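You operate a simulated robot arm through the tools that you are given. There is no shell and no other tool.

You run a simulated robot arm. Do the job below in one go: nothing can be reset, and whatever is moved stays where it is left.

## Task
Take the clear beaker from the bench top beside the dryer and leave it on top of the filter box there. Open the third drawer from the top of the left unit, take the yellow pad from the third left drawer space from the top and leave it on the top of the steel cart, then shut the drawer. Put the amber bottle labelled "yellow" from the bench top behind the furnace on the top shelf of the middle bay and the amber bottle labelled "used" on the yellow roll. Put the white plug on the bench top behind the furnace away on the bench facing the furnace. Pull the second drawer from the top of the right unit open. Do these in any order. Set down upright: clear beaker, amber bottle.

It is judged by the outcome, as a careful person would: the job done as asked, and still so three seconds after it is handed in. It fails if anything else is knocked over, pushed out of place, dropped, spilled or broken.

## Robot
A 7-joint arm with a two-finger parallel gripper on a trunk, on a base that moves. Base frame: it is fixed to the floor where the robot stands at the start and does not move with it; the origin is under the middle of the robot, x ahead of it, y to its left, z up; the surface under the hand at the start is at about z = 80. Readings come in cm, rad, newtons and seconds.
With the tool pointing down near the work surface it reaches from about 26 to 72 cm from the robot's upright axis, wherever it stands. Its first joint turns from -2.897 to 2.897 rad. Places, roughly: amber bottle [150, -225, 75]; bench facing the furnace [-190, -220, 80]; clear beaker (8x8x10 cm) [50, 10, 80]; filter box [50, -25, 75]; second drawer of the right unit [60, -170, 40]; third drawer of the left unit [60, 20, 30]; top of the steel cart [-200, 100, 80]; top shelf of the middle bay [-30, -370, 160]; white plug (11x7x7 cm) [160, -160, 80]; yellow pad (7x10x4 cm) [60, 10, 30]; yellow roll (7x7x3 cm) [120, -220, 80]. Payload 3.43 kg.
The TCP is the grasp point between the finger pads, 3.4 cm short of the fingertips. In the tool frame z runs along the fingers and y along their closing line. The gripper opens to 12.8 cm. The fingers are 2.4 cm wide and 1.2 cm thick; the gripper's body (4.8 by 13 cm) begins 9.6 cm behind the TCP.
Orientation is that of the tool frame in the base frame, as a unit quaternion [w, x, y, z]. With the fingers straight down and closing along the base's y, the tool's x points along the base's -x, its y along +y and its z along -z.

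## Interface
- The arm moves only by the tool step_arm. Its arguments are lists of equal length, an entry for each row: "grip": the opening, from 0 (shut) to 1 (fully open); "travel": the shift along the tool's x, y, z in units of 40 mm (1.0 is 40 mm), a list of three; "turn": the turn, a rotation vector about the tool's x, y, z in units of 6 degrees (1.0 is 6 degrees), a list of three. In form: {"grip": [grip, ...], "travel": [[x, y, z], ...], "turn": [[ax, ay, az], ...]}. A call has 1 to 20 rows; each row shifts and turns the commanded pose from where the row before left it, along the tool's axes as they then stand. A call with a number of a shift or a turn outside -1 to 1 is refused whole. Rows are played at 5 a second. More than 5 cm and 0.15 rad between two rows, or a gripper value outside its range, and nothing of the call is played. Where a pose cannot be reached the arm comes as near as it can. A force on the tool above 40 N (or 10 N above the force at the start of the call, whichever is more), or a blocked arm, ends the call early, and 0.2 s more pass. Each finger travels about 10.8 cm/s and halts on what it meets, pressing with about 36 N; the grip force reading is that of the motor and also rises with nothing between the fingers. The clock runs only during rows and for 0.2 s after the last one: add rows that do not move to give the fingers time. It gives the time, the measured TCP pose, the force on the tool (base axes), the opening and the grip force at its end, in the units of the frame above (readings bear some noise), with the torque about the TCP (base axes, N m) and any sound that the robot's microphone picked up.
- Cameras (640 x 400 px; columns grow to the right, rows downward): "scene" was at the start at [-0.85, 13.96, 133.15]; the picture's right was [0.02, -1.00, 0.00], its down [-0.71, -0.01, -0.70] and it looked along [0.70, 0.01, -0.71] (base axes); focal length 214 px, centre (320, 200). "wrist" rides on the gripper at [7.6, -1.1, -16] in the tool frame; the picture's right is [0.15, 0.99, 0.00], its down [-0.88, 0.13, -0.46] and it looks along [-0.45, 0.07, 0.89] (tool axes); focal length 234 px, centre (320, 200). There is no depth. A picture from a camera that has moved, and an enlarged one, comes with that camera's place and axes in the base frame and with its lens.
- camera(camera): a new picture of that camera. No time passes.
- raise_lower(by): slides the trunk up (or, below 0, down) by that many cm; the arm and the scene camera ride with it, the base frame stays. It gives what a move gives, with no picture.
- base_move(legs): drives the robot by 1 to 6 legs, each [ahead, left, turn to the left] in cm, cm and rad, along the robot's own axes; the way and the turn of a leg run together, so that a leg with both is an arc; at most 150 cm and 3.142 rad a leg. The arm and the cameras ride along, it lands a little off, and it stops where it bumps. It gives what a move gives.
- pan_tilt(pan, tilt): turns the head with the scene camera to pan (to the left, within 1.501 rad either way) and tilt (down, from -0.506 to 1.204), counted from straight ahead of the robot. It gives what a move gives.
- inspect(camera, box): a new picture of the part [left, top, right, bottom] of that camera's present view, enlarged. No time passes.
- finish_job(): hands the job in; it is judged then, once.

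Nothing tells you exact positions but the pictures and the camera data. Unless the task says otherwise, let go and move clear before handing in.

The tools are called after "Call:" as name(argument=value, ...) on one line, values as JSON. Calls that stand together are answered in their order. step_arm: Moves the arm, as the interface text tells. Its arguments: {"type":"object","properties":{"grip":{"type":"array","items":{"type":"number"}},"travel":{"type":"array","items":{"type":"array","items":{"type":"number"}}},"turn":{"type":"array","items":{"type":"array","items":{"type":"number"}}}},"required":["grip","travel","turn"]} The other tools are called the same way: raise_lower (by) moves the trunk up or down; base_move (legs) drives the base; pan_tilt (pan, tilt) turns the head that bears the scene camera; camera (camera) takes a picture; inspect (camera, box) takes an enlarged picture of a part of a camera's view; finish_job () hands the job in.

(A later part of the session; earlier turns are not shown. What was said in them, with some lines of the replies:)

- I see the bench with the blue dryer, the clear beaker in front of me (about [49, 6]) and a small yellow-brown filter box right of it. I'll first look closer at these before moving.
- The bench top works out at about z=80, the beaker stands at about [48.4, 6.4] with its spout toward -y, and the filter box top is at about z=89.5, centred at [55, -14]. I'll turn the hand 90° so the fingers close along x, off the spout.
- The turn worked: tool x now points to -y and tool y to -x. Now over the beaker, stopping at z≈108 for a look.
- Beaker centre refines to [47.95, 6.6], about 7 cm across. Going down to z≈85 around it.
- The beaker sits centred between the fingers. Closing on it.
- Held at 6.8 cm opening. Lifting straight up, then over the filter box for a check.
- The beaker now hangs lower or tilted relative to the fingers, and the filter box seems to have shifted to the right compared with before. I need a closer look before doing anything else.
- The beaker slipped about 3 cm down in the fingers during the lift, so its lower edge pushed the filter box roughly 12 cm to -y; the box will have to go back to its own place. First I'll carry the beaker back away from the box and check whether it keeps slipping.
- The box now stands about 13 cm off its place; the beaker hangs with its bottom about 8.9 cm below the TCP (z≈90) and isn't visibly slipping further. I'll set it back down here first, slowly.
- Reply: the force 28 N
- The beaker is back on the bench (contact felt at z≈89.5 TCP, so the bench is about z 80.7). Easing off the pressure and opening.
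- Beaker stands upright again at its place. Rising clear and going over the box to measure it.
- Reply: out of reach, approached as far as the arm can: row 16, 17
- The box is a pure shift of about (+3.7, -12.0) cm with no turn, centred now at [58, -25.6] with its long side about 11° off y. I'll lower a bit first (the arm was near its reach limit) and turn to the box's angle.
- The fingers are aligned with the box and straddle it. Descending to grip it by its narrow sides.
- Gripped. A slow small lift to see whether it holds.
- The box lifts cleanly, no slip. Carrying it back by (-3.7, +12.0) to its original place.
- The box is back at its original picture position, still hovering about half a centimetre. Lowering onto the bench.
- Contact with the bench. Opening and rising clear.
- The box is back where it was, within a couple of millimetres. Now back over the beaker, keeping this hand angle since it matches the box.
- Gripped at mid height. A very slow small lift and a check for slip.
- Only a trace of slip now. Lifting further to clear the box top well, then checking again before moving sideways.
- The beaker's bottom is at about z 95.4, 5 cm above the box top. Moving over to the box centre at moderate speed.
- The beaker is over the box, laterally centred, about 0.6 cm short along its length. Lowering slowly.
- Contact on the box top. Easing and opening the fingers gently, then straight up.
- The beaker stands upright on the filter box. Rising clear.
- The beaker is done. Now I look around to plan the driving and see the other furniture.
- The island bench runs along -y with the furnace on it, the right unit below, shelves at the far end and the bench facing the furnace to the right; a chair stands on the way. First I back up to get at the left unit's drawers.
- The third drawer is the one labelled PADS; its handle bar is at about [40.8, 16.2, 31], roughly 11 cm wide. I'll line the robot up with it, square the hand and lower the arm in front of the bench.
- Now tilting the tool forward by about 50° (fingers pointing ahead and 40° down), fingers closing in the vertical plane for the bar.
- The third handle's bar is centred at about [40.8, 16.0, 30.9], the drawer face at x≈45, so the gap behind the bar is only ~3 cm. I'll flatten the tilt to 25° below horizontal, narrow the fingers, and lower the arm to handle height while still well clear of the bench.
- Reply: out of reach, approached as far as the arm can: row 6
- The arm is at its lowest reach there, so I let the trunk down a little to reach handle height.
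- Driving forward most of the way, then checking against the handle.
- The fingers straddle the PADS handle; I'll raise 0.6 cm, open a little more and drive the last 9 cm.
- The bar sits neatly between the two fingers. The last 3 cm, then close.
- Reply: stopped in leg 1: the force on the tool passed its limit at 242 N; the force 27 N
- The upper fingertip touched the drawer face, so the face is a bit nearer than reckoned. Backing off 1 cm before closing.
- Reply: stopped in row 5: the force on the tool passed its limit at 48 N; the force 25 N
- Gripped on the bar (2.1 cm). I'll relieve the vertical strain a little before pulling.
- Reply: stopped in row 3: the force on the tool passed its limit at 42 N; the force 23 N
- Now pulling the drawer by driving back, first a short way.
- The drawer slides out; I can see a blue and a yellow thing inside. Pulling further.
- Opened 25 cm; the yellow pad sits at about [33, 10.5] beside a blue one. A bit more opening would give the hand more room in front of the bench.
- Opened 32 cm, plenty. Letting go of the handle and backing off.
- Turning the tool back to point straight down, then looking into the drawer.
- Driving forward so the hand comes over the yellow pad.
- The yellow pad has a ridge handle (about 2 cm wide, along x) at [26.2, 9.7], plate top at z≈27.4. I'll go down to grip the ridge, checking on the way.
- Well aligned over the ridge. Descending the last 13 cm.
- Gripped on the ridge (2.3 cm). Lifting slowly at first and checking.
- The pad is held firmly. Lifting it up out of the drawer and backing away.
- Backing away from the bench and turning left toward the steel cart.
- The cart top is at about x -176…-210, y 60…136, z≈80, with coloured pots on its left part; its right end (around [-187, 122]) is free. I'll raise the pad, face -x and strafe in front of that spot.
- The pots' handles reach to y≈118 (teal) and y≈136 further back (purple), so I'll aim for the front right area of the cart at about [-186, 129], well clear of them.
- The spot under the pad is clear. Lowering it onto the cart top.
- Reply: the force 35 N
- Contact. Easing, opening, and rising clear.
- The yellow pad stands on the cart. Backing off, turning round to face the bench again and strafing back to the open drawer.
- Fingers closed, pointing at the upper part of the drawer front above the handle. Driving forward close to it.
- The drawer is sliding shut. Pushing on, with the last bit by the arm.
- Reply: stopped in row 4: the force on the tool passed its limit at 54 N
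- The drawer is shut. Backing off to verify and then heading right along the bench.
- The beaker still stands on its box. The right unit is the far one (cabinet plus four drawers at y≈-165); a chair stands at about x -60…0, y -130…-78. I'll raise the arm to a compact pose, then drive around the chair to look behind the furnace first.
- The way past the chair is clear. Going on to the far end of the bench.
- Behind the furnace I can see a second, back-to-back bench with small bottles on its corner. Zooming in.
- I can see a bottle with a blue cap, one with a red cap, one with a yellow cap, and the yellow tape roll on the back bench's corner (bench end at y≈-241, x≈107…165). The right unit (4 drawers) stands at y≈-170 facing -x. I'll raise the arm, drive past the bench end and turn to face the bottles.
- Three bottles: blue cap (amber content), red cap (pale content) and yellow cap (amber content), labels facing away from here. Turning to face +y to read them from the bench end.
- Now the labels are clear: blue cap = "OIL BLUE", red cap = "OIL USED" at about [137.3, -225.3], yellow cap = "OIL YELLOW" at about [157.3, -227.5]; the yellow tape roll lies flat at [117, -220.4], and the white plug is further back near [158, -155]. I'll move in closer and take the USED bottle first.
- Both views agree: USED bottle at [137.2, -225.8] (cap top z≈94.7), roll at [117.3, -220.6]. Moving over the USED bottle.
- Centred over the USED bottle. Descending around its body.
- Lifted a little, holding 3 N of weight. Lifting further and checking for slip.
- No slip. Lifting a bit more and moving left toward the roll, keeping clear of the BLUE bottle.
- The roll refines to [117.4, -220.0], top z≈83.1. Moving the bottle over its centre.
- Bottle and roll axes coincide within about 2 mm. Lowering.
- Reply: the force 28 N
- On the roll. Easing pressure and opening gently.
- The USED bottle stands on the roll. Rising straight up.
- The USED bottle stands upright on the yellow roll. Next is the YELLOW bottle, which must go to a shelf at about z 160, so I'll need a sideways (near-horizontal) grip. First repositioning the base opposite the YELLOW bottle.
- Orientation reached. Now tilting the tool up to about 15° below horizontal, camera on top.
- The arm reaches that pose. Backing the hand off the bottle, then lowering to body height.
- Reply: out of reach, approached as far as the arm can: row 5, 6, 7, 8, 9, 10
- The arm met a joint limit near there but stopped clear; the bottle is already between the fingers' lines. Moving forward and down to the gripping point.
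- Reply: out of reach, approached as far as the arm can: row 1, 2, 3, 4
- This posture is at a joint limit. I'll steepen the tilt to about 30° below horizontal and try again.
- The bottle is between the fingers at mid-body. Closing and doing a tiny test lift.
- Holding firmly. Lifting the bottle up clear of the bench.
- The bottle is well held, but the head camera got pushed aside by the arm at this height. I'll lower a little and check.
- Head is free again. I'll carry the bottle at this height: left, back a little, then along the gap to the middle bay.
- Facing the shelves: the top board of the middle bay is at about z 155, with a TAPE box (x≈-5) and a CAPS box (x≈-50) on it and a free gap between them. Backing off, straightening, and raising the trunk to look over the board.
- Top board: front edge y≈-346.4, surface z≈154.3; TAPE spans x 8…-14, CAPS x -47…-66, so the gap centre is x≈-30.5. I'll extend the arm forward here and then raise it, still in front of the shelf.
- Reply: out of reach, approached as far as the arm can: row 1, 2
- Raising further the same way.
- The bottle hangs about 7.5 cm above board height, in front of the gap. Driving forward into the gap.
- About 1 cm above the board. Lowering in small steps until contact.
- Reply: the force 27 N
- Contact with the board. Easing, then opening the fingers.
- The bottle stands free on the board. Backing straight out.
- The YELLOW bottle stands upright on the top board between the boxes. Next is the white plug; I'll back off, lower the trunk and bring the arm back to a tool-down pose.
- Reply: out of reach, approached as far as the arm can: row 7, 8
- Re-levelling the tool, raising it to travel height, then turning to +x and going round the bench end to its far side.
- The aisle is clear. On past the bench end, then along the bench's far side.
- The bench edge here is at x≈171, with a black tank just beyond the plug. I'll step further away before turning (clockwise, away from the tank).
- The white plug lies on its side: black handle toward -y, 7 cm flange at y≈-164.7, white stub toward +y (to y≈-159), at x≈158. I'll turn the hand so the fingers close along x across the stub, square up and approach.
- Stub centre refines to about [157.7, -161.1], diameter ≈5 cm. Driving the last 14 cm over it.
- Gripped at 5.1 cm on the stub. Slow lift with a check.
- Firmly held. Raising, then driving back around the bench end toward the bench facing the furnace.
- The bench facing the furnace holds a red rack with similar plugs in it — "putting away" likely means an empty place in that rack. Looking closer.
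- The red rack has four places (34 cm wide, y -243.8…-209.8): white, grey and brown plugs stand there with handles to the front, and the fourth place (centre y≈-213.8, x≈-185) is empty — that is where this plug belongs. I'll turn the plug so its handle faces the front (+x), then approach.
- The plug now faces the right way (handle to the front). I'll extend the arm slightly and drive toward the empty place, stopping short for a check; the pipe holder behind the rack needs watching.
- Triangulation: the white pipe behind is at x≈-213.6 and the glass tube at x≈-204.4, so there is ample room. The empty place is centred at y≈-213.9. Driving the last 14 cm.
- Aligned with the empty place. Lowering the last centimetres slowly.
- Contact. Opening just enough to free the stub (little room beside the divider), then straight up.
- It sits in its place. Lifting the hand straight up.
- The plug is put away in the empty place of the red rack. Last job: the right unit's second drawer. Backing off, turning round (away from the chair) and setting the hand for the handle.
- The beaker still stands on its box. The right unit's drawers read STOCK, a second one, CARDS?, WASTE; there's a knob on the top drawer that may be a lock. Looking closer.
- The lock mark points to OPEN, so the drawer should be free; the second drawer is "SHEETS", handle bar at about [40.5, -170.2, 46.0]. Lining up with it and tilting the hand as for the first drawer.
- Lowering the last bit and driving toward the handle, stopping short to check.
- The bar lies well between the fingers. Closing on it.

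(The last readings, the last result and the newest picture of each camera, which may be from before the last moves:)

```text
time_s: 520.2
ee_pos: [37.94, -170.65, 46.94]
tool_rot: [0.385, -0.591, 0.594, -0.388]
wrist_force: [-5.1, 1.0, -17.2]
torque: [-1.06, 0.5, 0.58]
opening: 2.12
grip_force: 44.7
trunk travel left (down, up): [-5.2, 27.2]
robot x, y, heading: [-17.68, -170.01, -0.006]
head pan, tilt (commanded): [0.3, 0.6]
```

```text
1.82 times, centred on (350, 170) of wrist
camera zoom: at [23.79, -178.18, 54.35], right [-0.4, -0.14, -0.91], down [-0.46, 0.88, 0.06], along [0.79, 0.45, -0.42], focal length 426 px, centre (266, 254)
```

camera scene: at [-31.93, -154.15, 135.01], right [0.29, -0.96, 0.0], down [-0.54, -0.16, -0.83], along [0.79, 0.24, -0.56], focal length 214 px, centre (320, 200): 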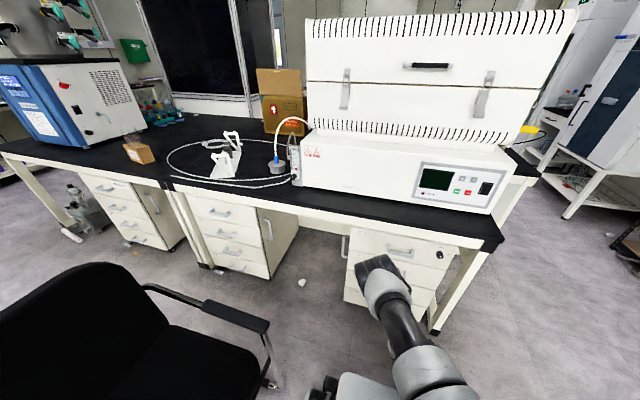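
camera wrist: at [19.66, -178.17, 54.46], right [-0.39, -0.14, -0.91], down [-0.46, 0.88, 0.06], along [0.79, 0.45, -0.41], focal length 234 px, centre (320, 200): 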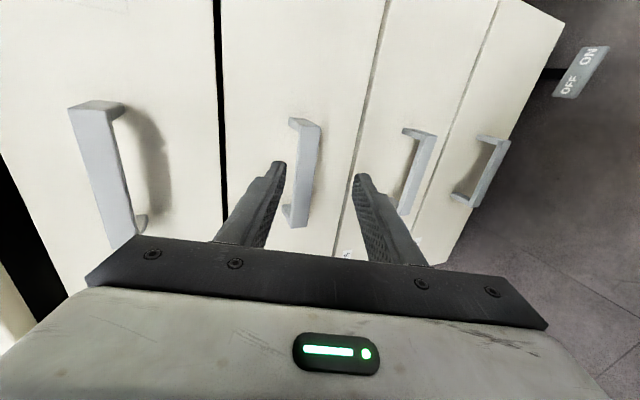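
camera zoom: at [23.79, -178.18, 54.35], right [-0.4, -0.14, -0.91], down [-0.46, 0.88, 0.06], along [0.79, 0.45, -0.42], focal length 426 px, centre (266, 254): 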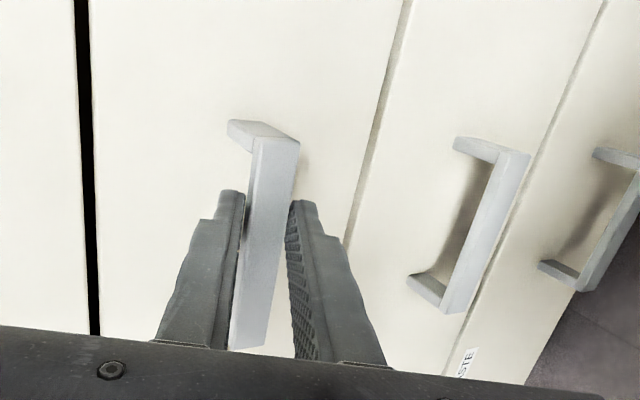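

Gripped (2.1 cm). Pulling by driving back a few centimetres first.

Call:
base_move(legs=[[-6, 0, 0]])

Call:
camera(camera="wrist")

Call:
inspect(camera="scene", box=[310, 200, 480, 340])

```text
time_s: 521.2
ee_pos: [32.14, -170.69, 47.08]
tool_rot: [0.385, -0.589, 0.595, -0.387]
wrist_force: [-2.2, 0.2, -21.1]
torque: [-0.86, 0.59, 0.64]
opening: 2.11
grip_force: 45.5
trunk travel left (down, up): [-5.2, 27.2]
robot x, y, heading: [-23.6, -169.94, -0.007]
head pan, tilt (commanded): [0.3, 0.6]
```

```text
taken
camera wrist: at [17.95, -178.16, 54.35], right [-0.4, -0.14, -0.91], down [-0.46, 0.88, 0.06], along [0.79, 0.44, -0.42], focal length 234 px, centre (320, 200)
```

wrist: 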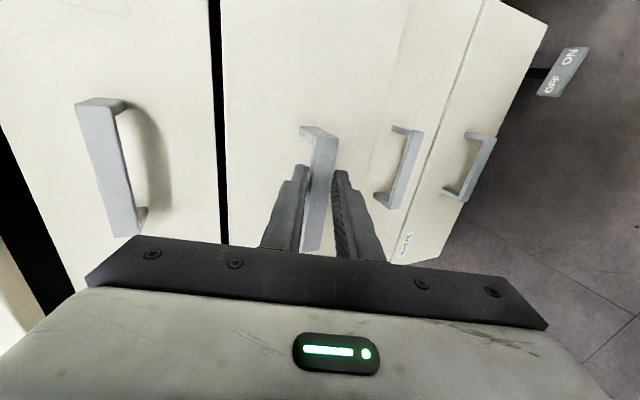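

```text
2.86 times, centred on (395, 270) of scene
camera zoom: at [-23.69, -153.39, 135.0], right [0.29, -0.96, 0.0], down [-0.54, -0.16, -0.82], along [0.79, 0.24, -0.57], focal length 613 px, centre (106, 0)
```

zoom: 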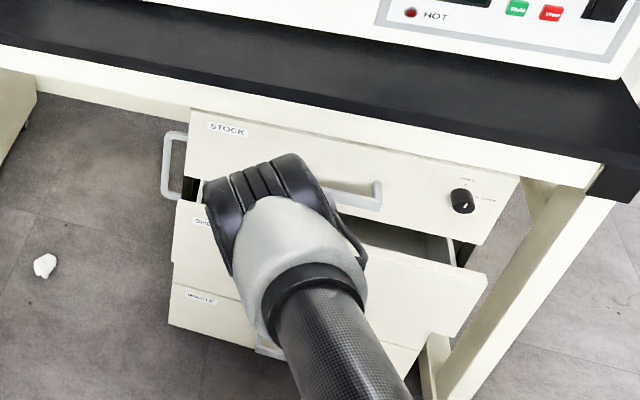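

The second drawer is coming out and the unit stays put. Pulling it on, to about 28 cm.

Call:
base_move(legs=[[-12, 0, 0]])

Call:
base_move(legs=[[-11, 0, 0]])

Call:
camera(camera="scene")

Call:
inspect(camera="scene", box=[300, 180, 480, 330])

```text
time_s: 522.4
ee_pos: [20.48, -170.7, 47.01]
tool_rot: [0.384, -0.59, 0.594, -0.389]
wrist_force: [-2.1, -6.2, -7.9]
torque: [-0.98, 0.3, 0.57]
opening: 2.08
grip_force: 45.0
trunk travel left (down, up): [-5.2, 27.2]
robot x, y, heading: [-34.83, -169.57, -0.006]
head pan, tilt (commanded): [0.3, 0.6]
```

```text
time_s: 523.6
ee_pos: [9.42, -170.71, 46.87]
tool_rot: [0.384, -0.59, 0.594, -0.39]
wrist_force: [-2.8, -10.2, -0.3]
torque: [-0.64, 0.14, 0.26]
opening: 2.14
grip_force: 44.4
trunk travel left (down, up): [-5.2, 27.2]
robot x, y, heading: [-45.66, -169.86, -0.003]
head pan, tilt (commanded): [0.3, 0.6]
```

```text
taken
camera scene: at [-46.37, -153.32, 135.01], right [0.29, -0.96, 0.0], down [-0.54, -0.17, -0.83], along [0.79, 0.24, -0.56], focal length 214 px, centre (320, 200)
```

scene: 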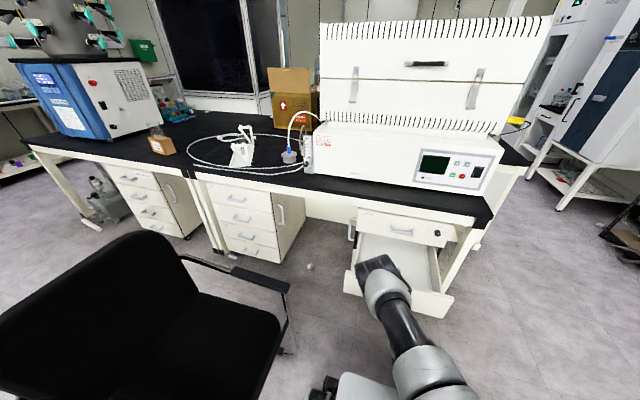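

```text
2.67 times, centred on (390, 255) of scene
camera zoom: at [-46.37, -153.32, 135.01], right [0.29, -0.96, 0.0], down [-0.54, -0.17, -0.83], along [0.79, 0.24, -0.56], focal length 572 px, centre (133, 53)
```

zoom: 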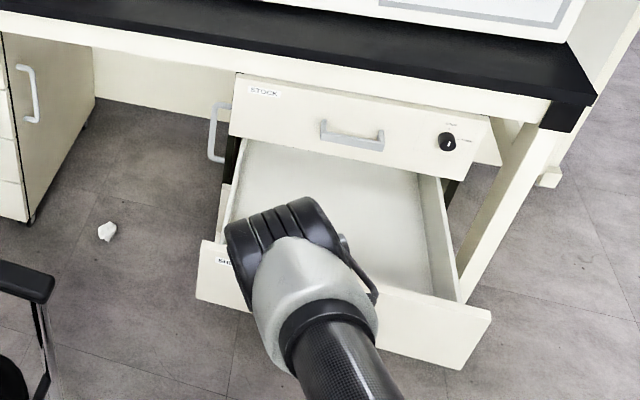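

Opened about 28.5 cm. Letting go and backing clear.

Call:
step_arm(grip=[0.2, 0.3, 0.4, 0.46, 0.46, 0.46], travel=[[0, 0, 0], [0, 0, 0], [0, 0, 0], [0, 0, 0], [0, 0, 0], [0, 0, 0]], turn=[[0, 0, 0], [0, 0, 0], [0, 0, 0], [0, 0, 0], [0, 0, 0], [0, 0, 0]])

Call:
camera(camera="wrist")

Call:
base_move(legs=[[-14, 0, 0]])

Call:
camera(camera="scene")

Call:
camera(camera="wrist")

```text
time_s: 525.0
ee_pos: [9.42, -170.56, 46.92]
tool_rot: [0.383, -0.591, 0.594, -0.388]
wrist_force: [-0.1, 0.1, -0.1]
torque: [0.0, 0.03, 0.0]
opening: 5.89
grip_force: 0.1
trunk travel left (down, up): [-5.2, 27.2]
robot x, y, heading: [-46.19, -169.83, -0.005]
head pan, tilt (commanded): [0.3, 0.6]
```

```text
taken
camera wrist: at [-4.69, -178.11, 54.4], right [-0.4, -0.15, -0.9], down [-0.46, 0.89, 0.06], along [0.79, 0.44, -0.42], focal length 234 px, centre (320, 200)
```

wrist: 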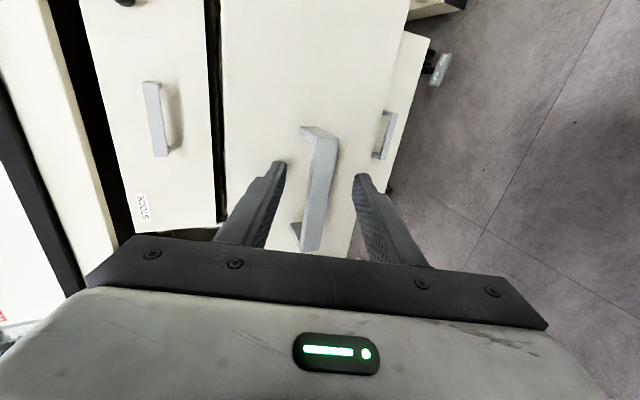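

```text
time_s: 526.3
ee_pos: [-4.51, -170.7, 46.89]
tool_rot: [0.384, -0.591, 0.595, -0.388]
wrist_force: [0.2, 0.1, -0.4]
torque: [-0.03, 0.02, -0.01]
opening: 5.89
grip_force: 0.1
trunk travel left (down, up): [-5.2, 27.2]
robot x, y, heading: [-60.04, -169.85, -0.0]
head pan, tilt (commanded): [0.3, 0.6]
```

```text
taken
camera scene: at [-60.39, -153.28, 135.01], right [0.29, -0.96, 0.0], down [-0.54, -0.17, -0.83], along [0.79, 0.24, -0.56], focal length 214 px, centre (320, 200)
```

scene: 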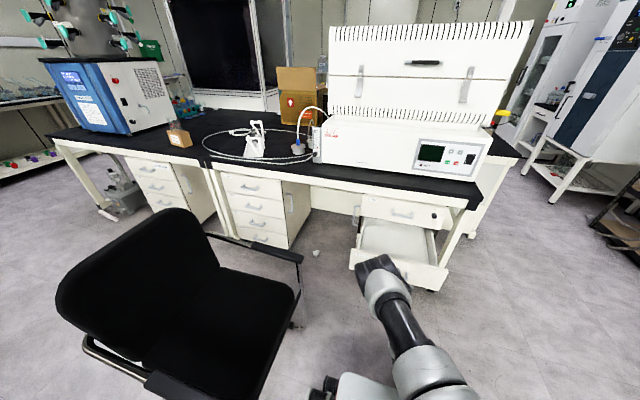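

```text
taken
camera wrist: at [-18.67, -178.02, 54.4], right [-0.4, -0.15, -0.9], down [-0.46, 0.88, 0.06], along [0.79, 0.44, -0.42], focal length 234 px, centre (320, 200)
```

wrist: 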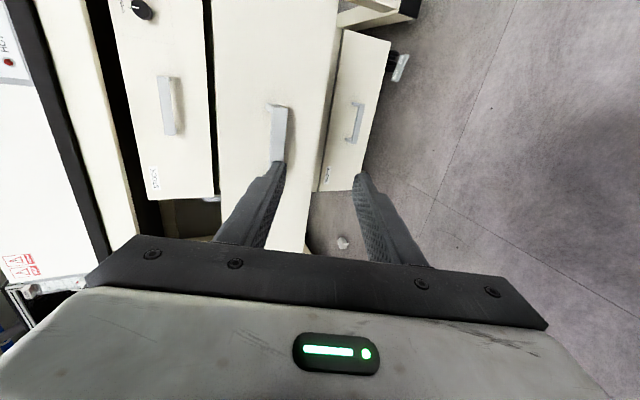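

Everything seems done. A last check on the left unit's shut drawer, the beaker and the opened right drawer.

Call:
inspect(camera="scene", box=[110, 110, 300, 250])

Call:
inspect(camera="scene", box=[330, 180, 470, 300])

Call:
pan_tilt(pan=0.8, tilt=0.5)

Call:
inspect(camera="scene", box=[250, 90, 450, 260])

```text
2.86 times, centred on (205, 180) of scene
camera zoom: at [-60.39, -153.28, 135.01], right [0.29, -0.96, 0.0], down [-0.54, -0.17, -0.83], along [0.79, 0.24, -0.56], focal length 613 px, centre (649, 257)
```

zoom: 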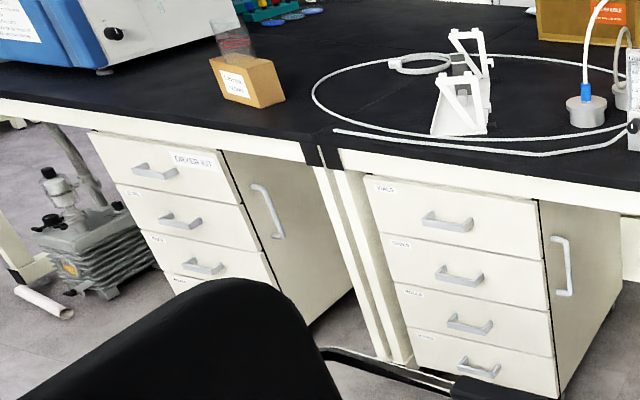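

```text
3.33 times, centred on (400, 240) of scene
camera zoom: at [-60.39, -153.28, 135.01], right [0.29, -0.96, 0.0], down [-0.54, -0.17, -0.83], along [0.79, 0.24, -0.56], focal length 715 px, centre (53, 67)
```

zoom: 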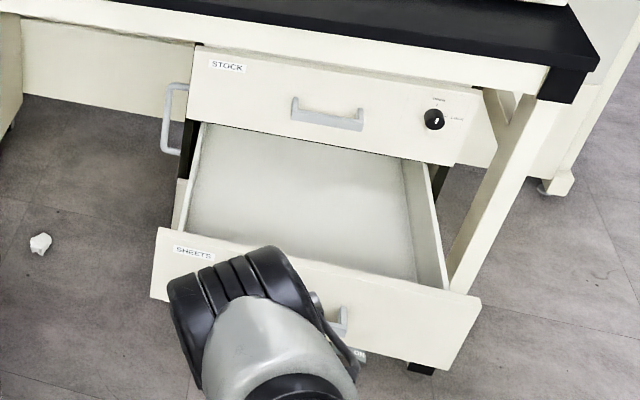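

```text
time_s: 527.2
ee_pos: [-4.39, -170.6, 46.93]
tool_rot: [0.383, -0.592, 0.594, -0.388]
wrist_force: [-0.5, 0.5, -0.5]
torque: [-0.01, 0.0, 0.01]
opening: 5.89
grip_force: 0.0
trunk travel left (down, up): [-5.2, 27.2]
robot x, y, heading: [-59.84, -169.7, 0.002]
head pan, tilt (commanded): [0.799, 0.499]
```

```text
2.35 times, centred on (350, 175) of scene
camera zoom: at [-62.49, -149.38, 135.92], right [0.72, -0.7, 0.0], down [-0.33, -0.34, -0.88], along [0.61, 0.63, -0.48], focal length 505 px, centre (249, 259)
```

zoom: 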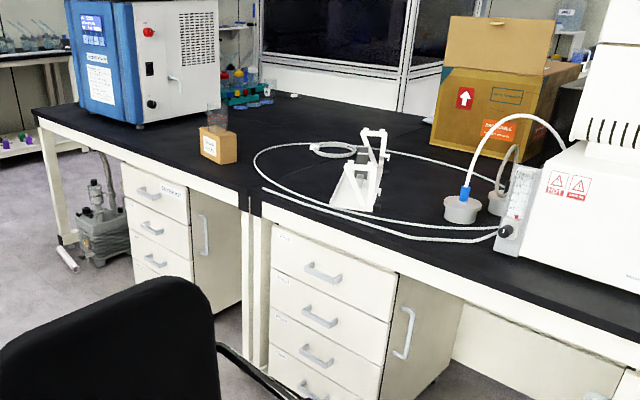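

All jobs are done:
- The beaker stands upright on the filter box.
- The yellow pad is on the steel cart, and the PADS drawer is shut.
- The YELLOW bottle is on the top shelf of the middle bay, and the USED bottle is on the yellow roll, both upright.
- The white plug is in the empty place of the red rack.
- The right unit's second drawer (SHEETS) is open.

While first carrying the beaker I pushed the filter box about 12 cm. I put it back to within a couple of millimetres before setting the beaker on it.

The hand is empty and clear, so I'm handing in.

Call:
finish_job()

```text
The job is handed in.
```

I did every part of the job and handed it in. On the way I pushed the filter box out of place, so I had to put it back.

- **Clear beaker:** it stands upright on top of the filter box.
- **Filter box:** while I first carried the beaker, it slipped down in the fingers and pushed the box about 12 cm to the right. I lifted the box back, to within a couple of millimetres of its original spot in the camera view, before setting the beaker on it.
- **Yellow pad:** it is on the front right part of the steel cart's top. The third drawer of the left unit is shut again.
- **Amber bottle "yellow":** it stands upright on the top shelf of the middle bay, between the TAPE and CAPS boxes.
- **Amber bottle "used":** it stands upright on the yellow roll.
- **White plug:** it is in the red plug rack on the bench facing the furnace, in the one empty place. I took "put away" to mean that rack, because the other plugs are kept there.
- **Right unit:** the second drawer (labelled SHEETS) is open about 28 cm.

One other contact: a finger bumped the closed front of the left unit's third drawer at about 242 N while I was reaching for its handle. I saw no damage, and the drawer opened and shut normally afterwards.

The hand is empty and clear of everything. I checked the beaker, the left unit's shut drawer and the open right drawer just before handing in. The pad, the two bottles and the plug I last saw in place when I left each of them.
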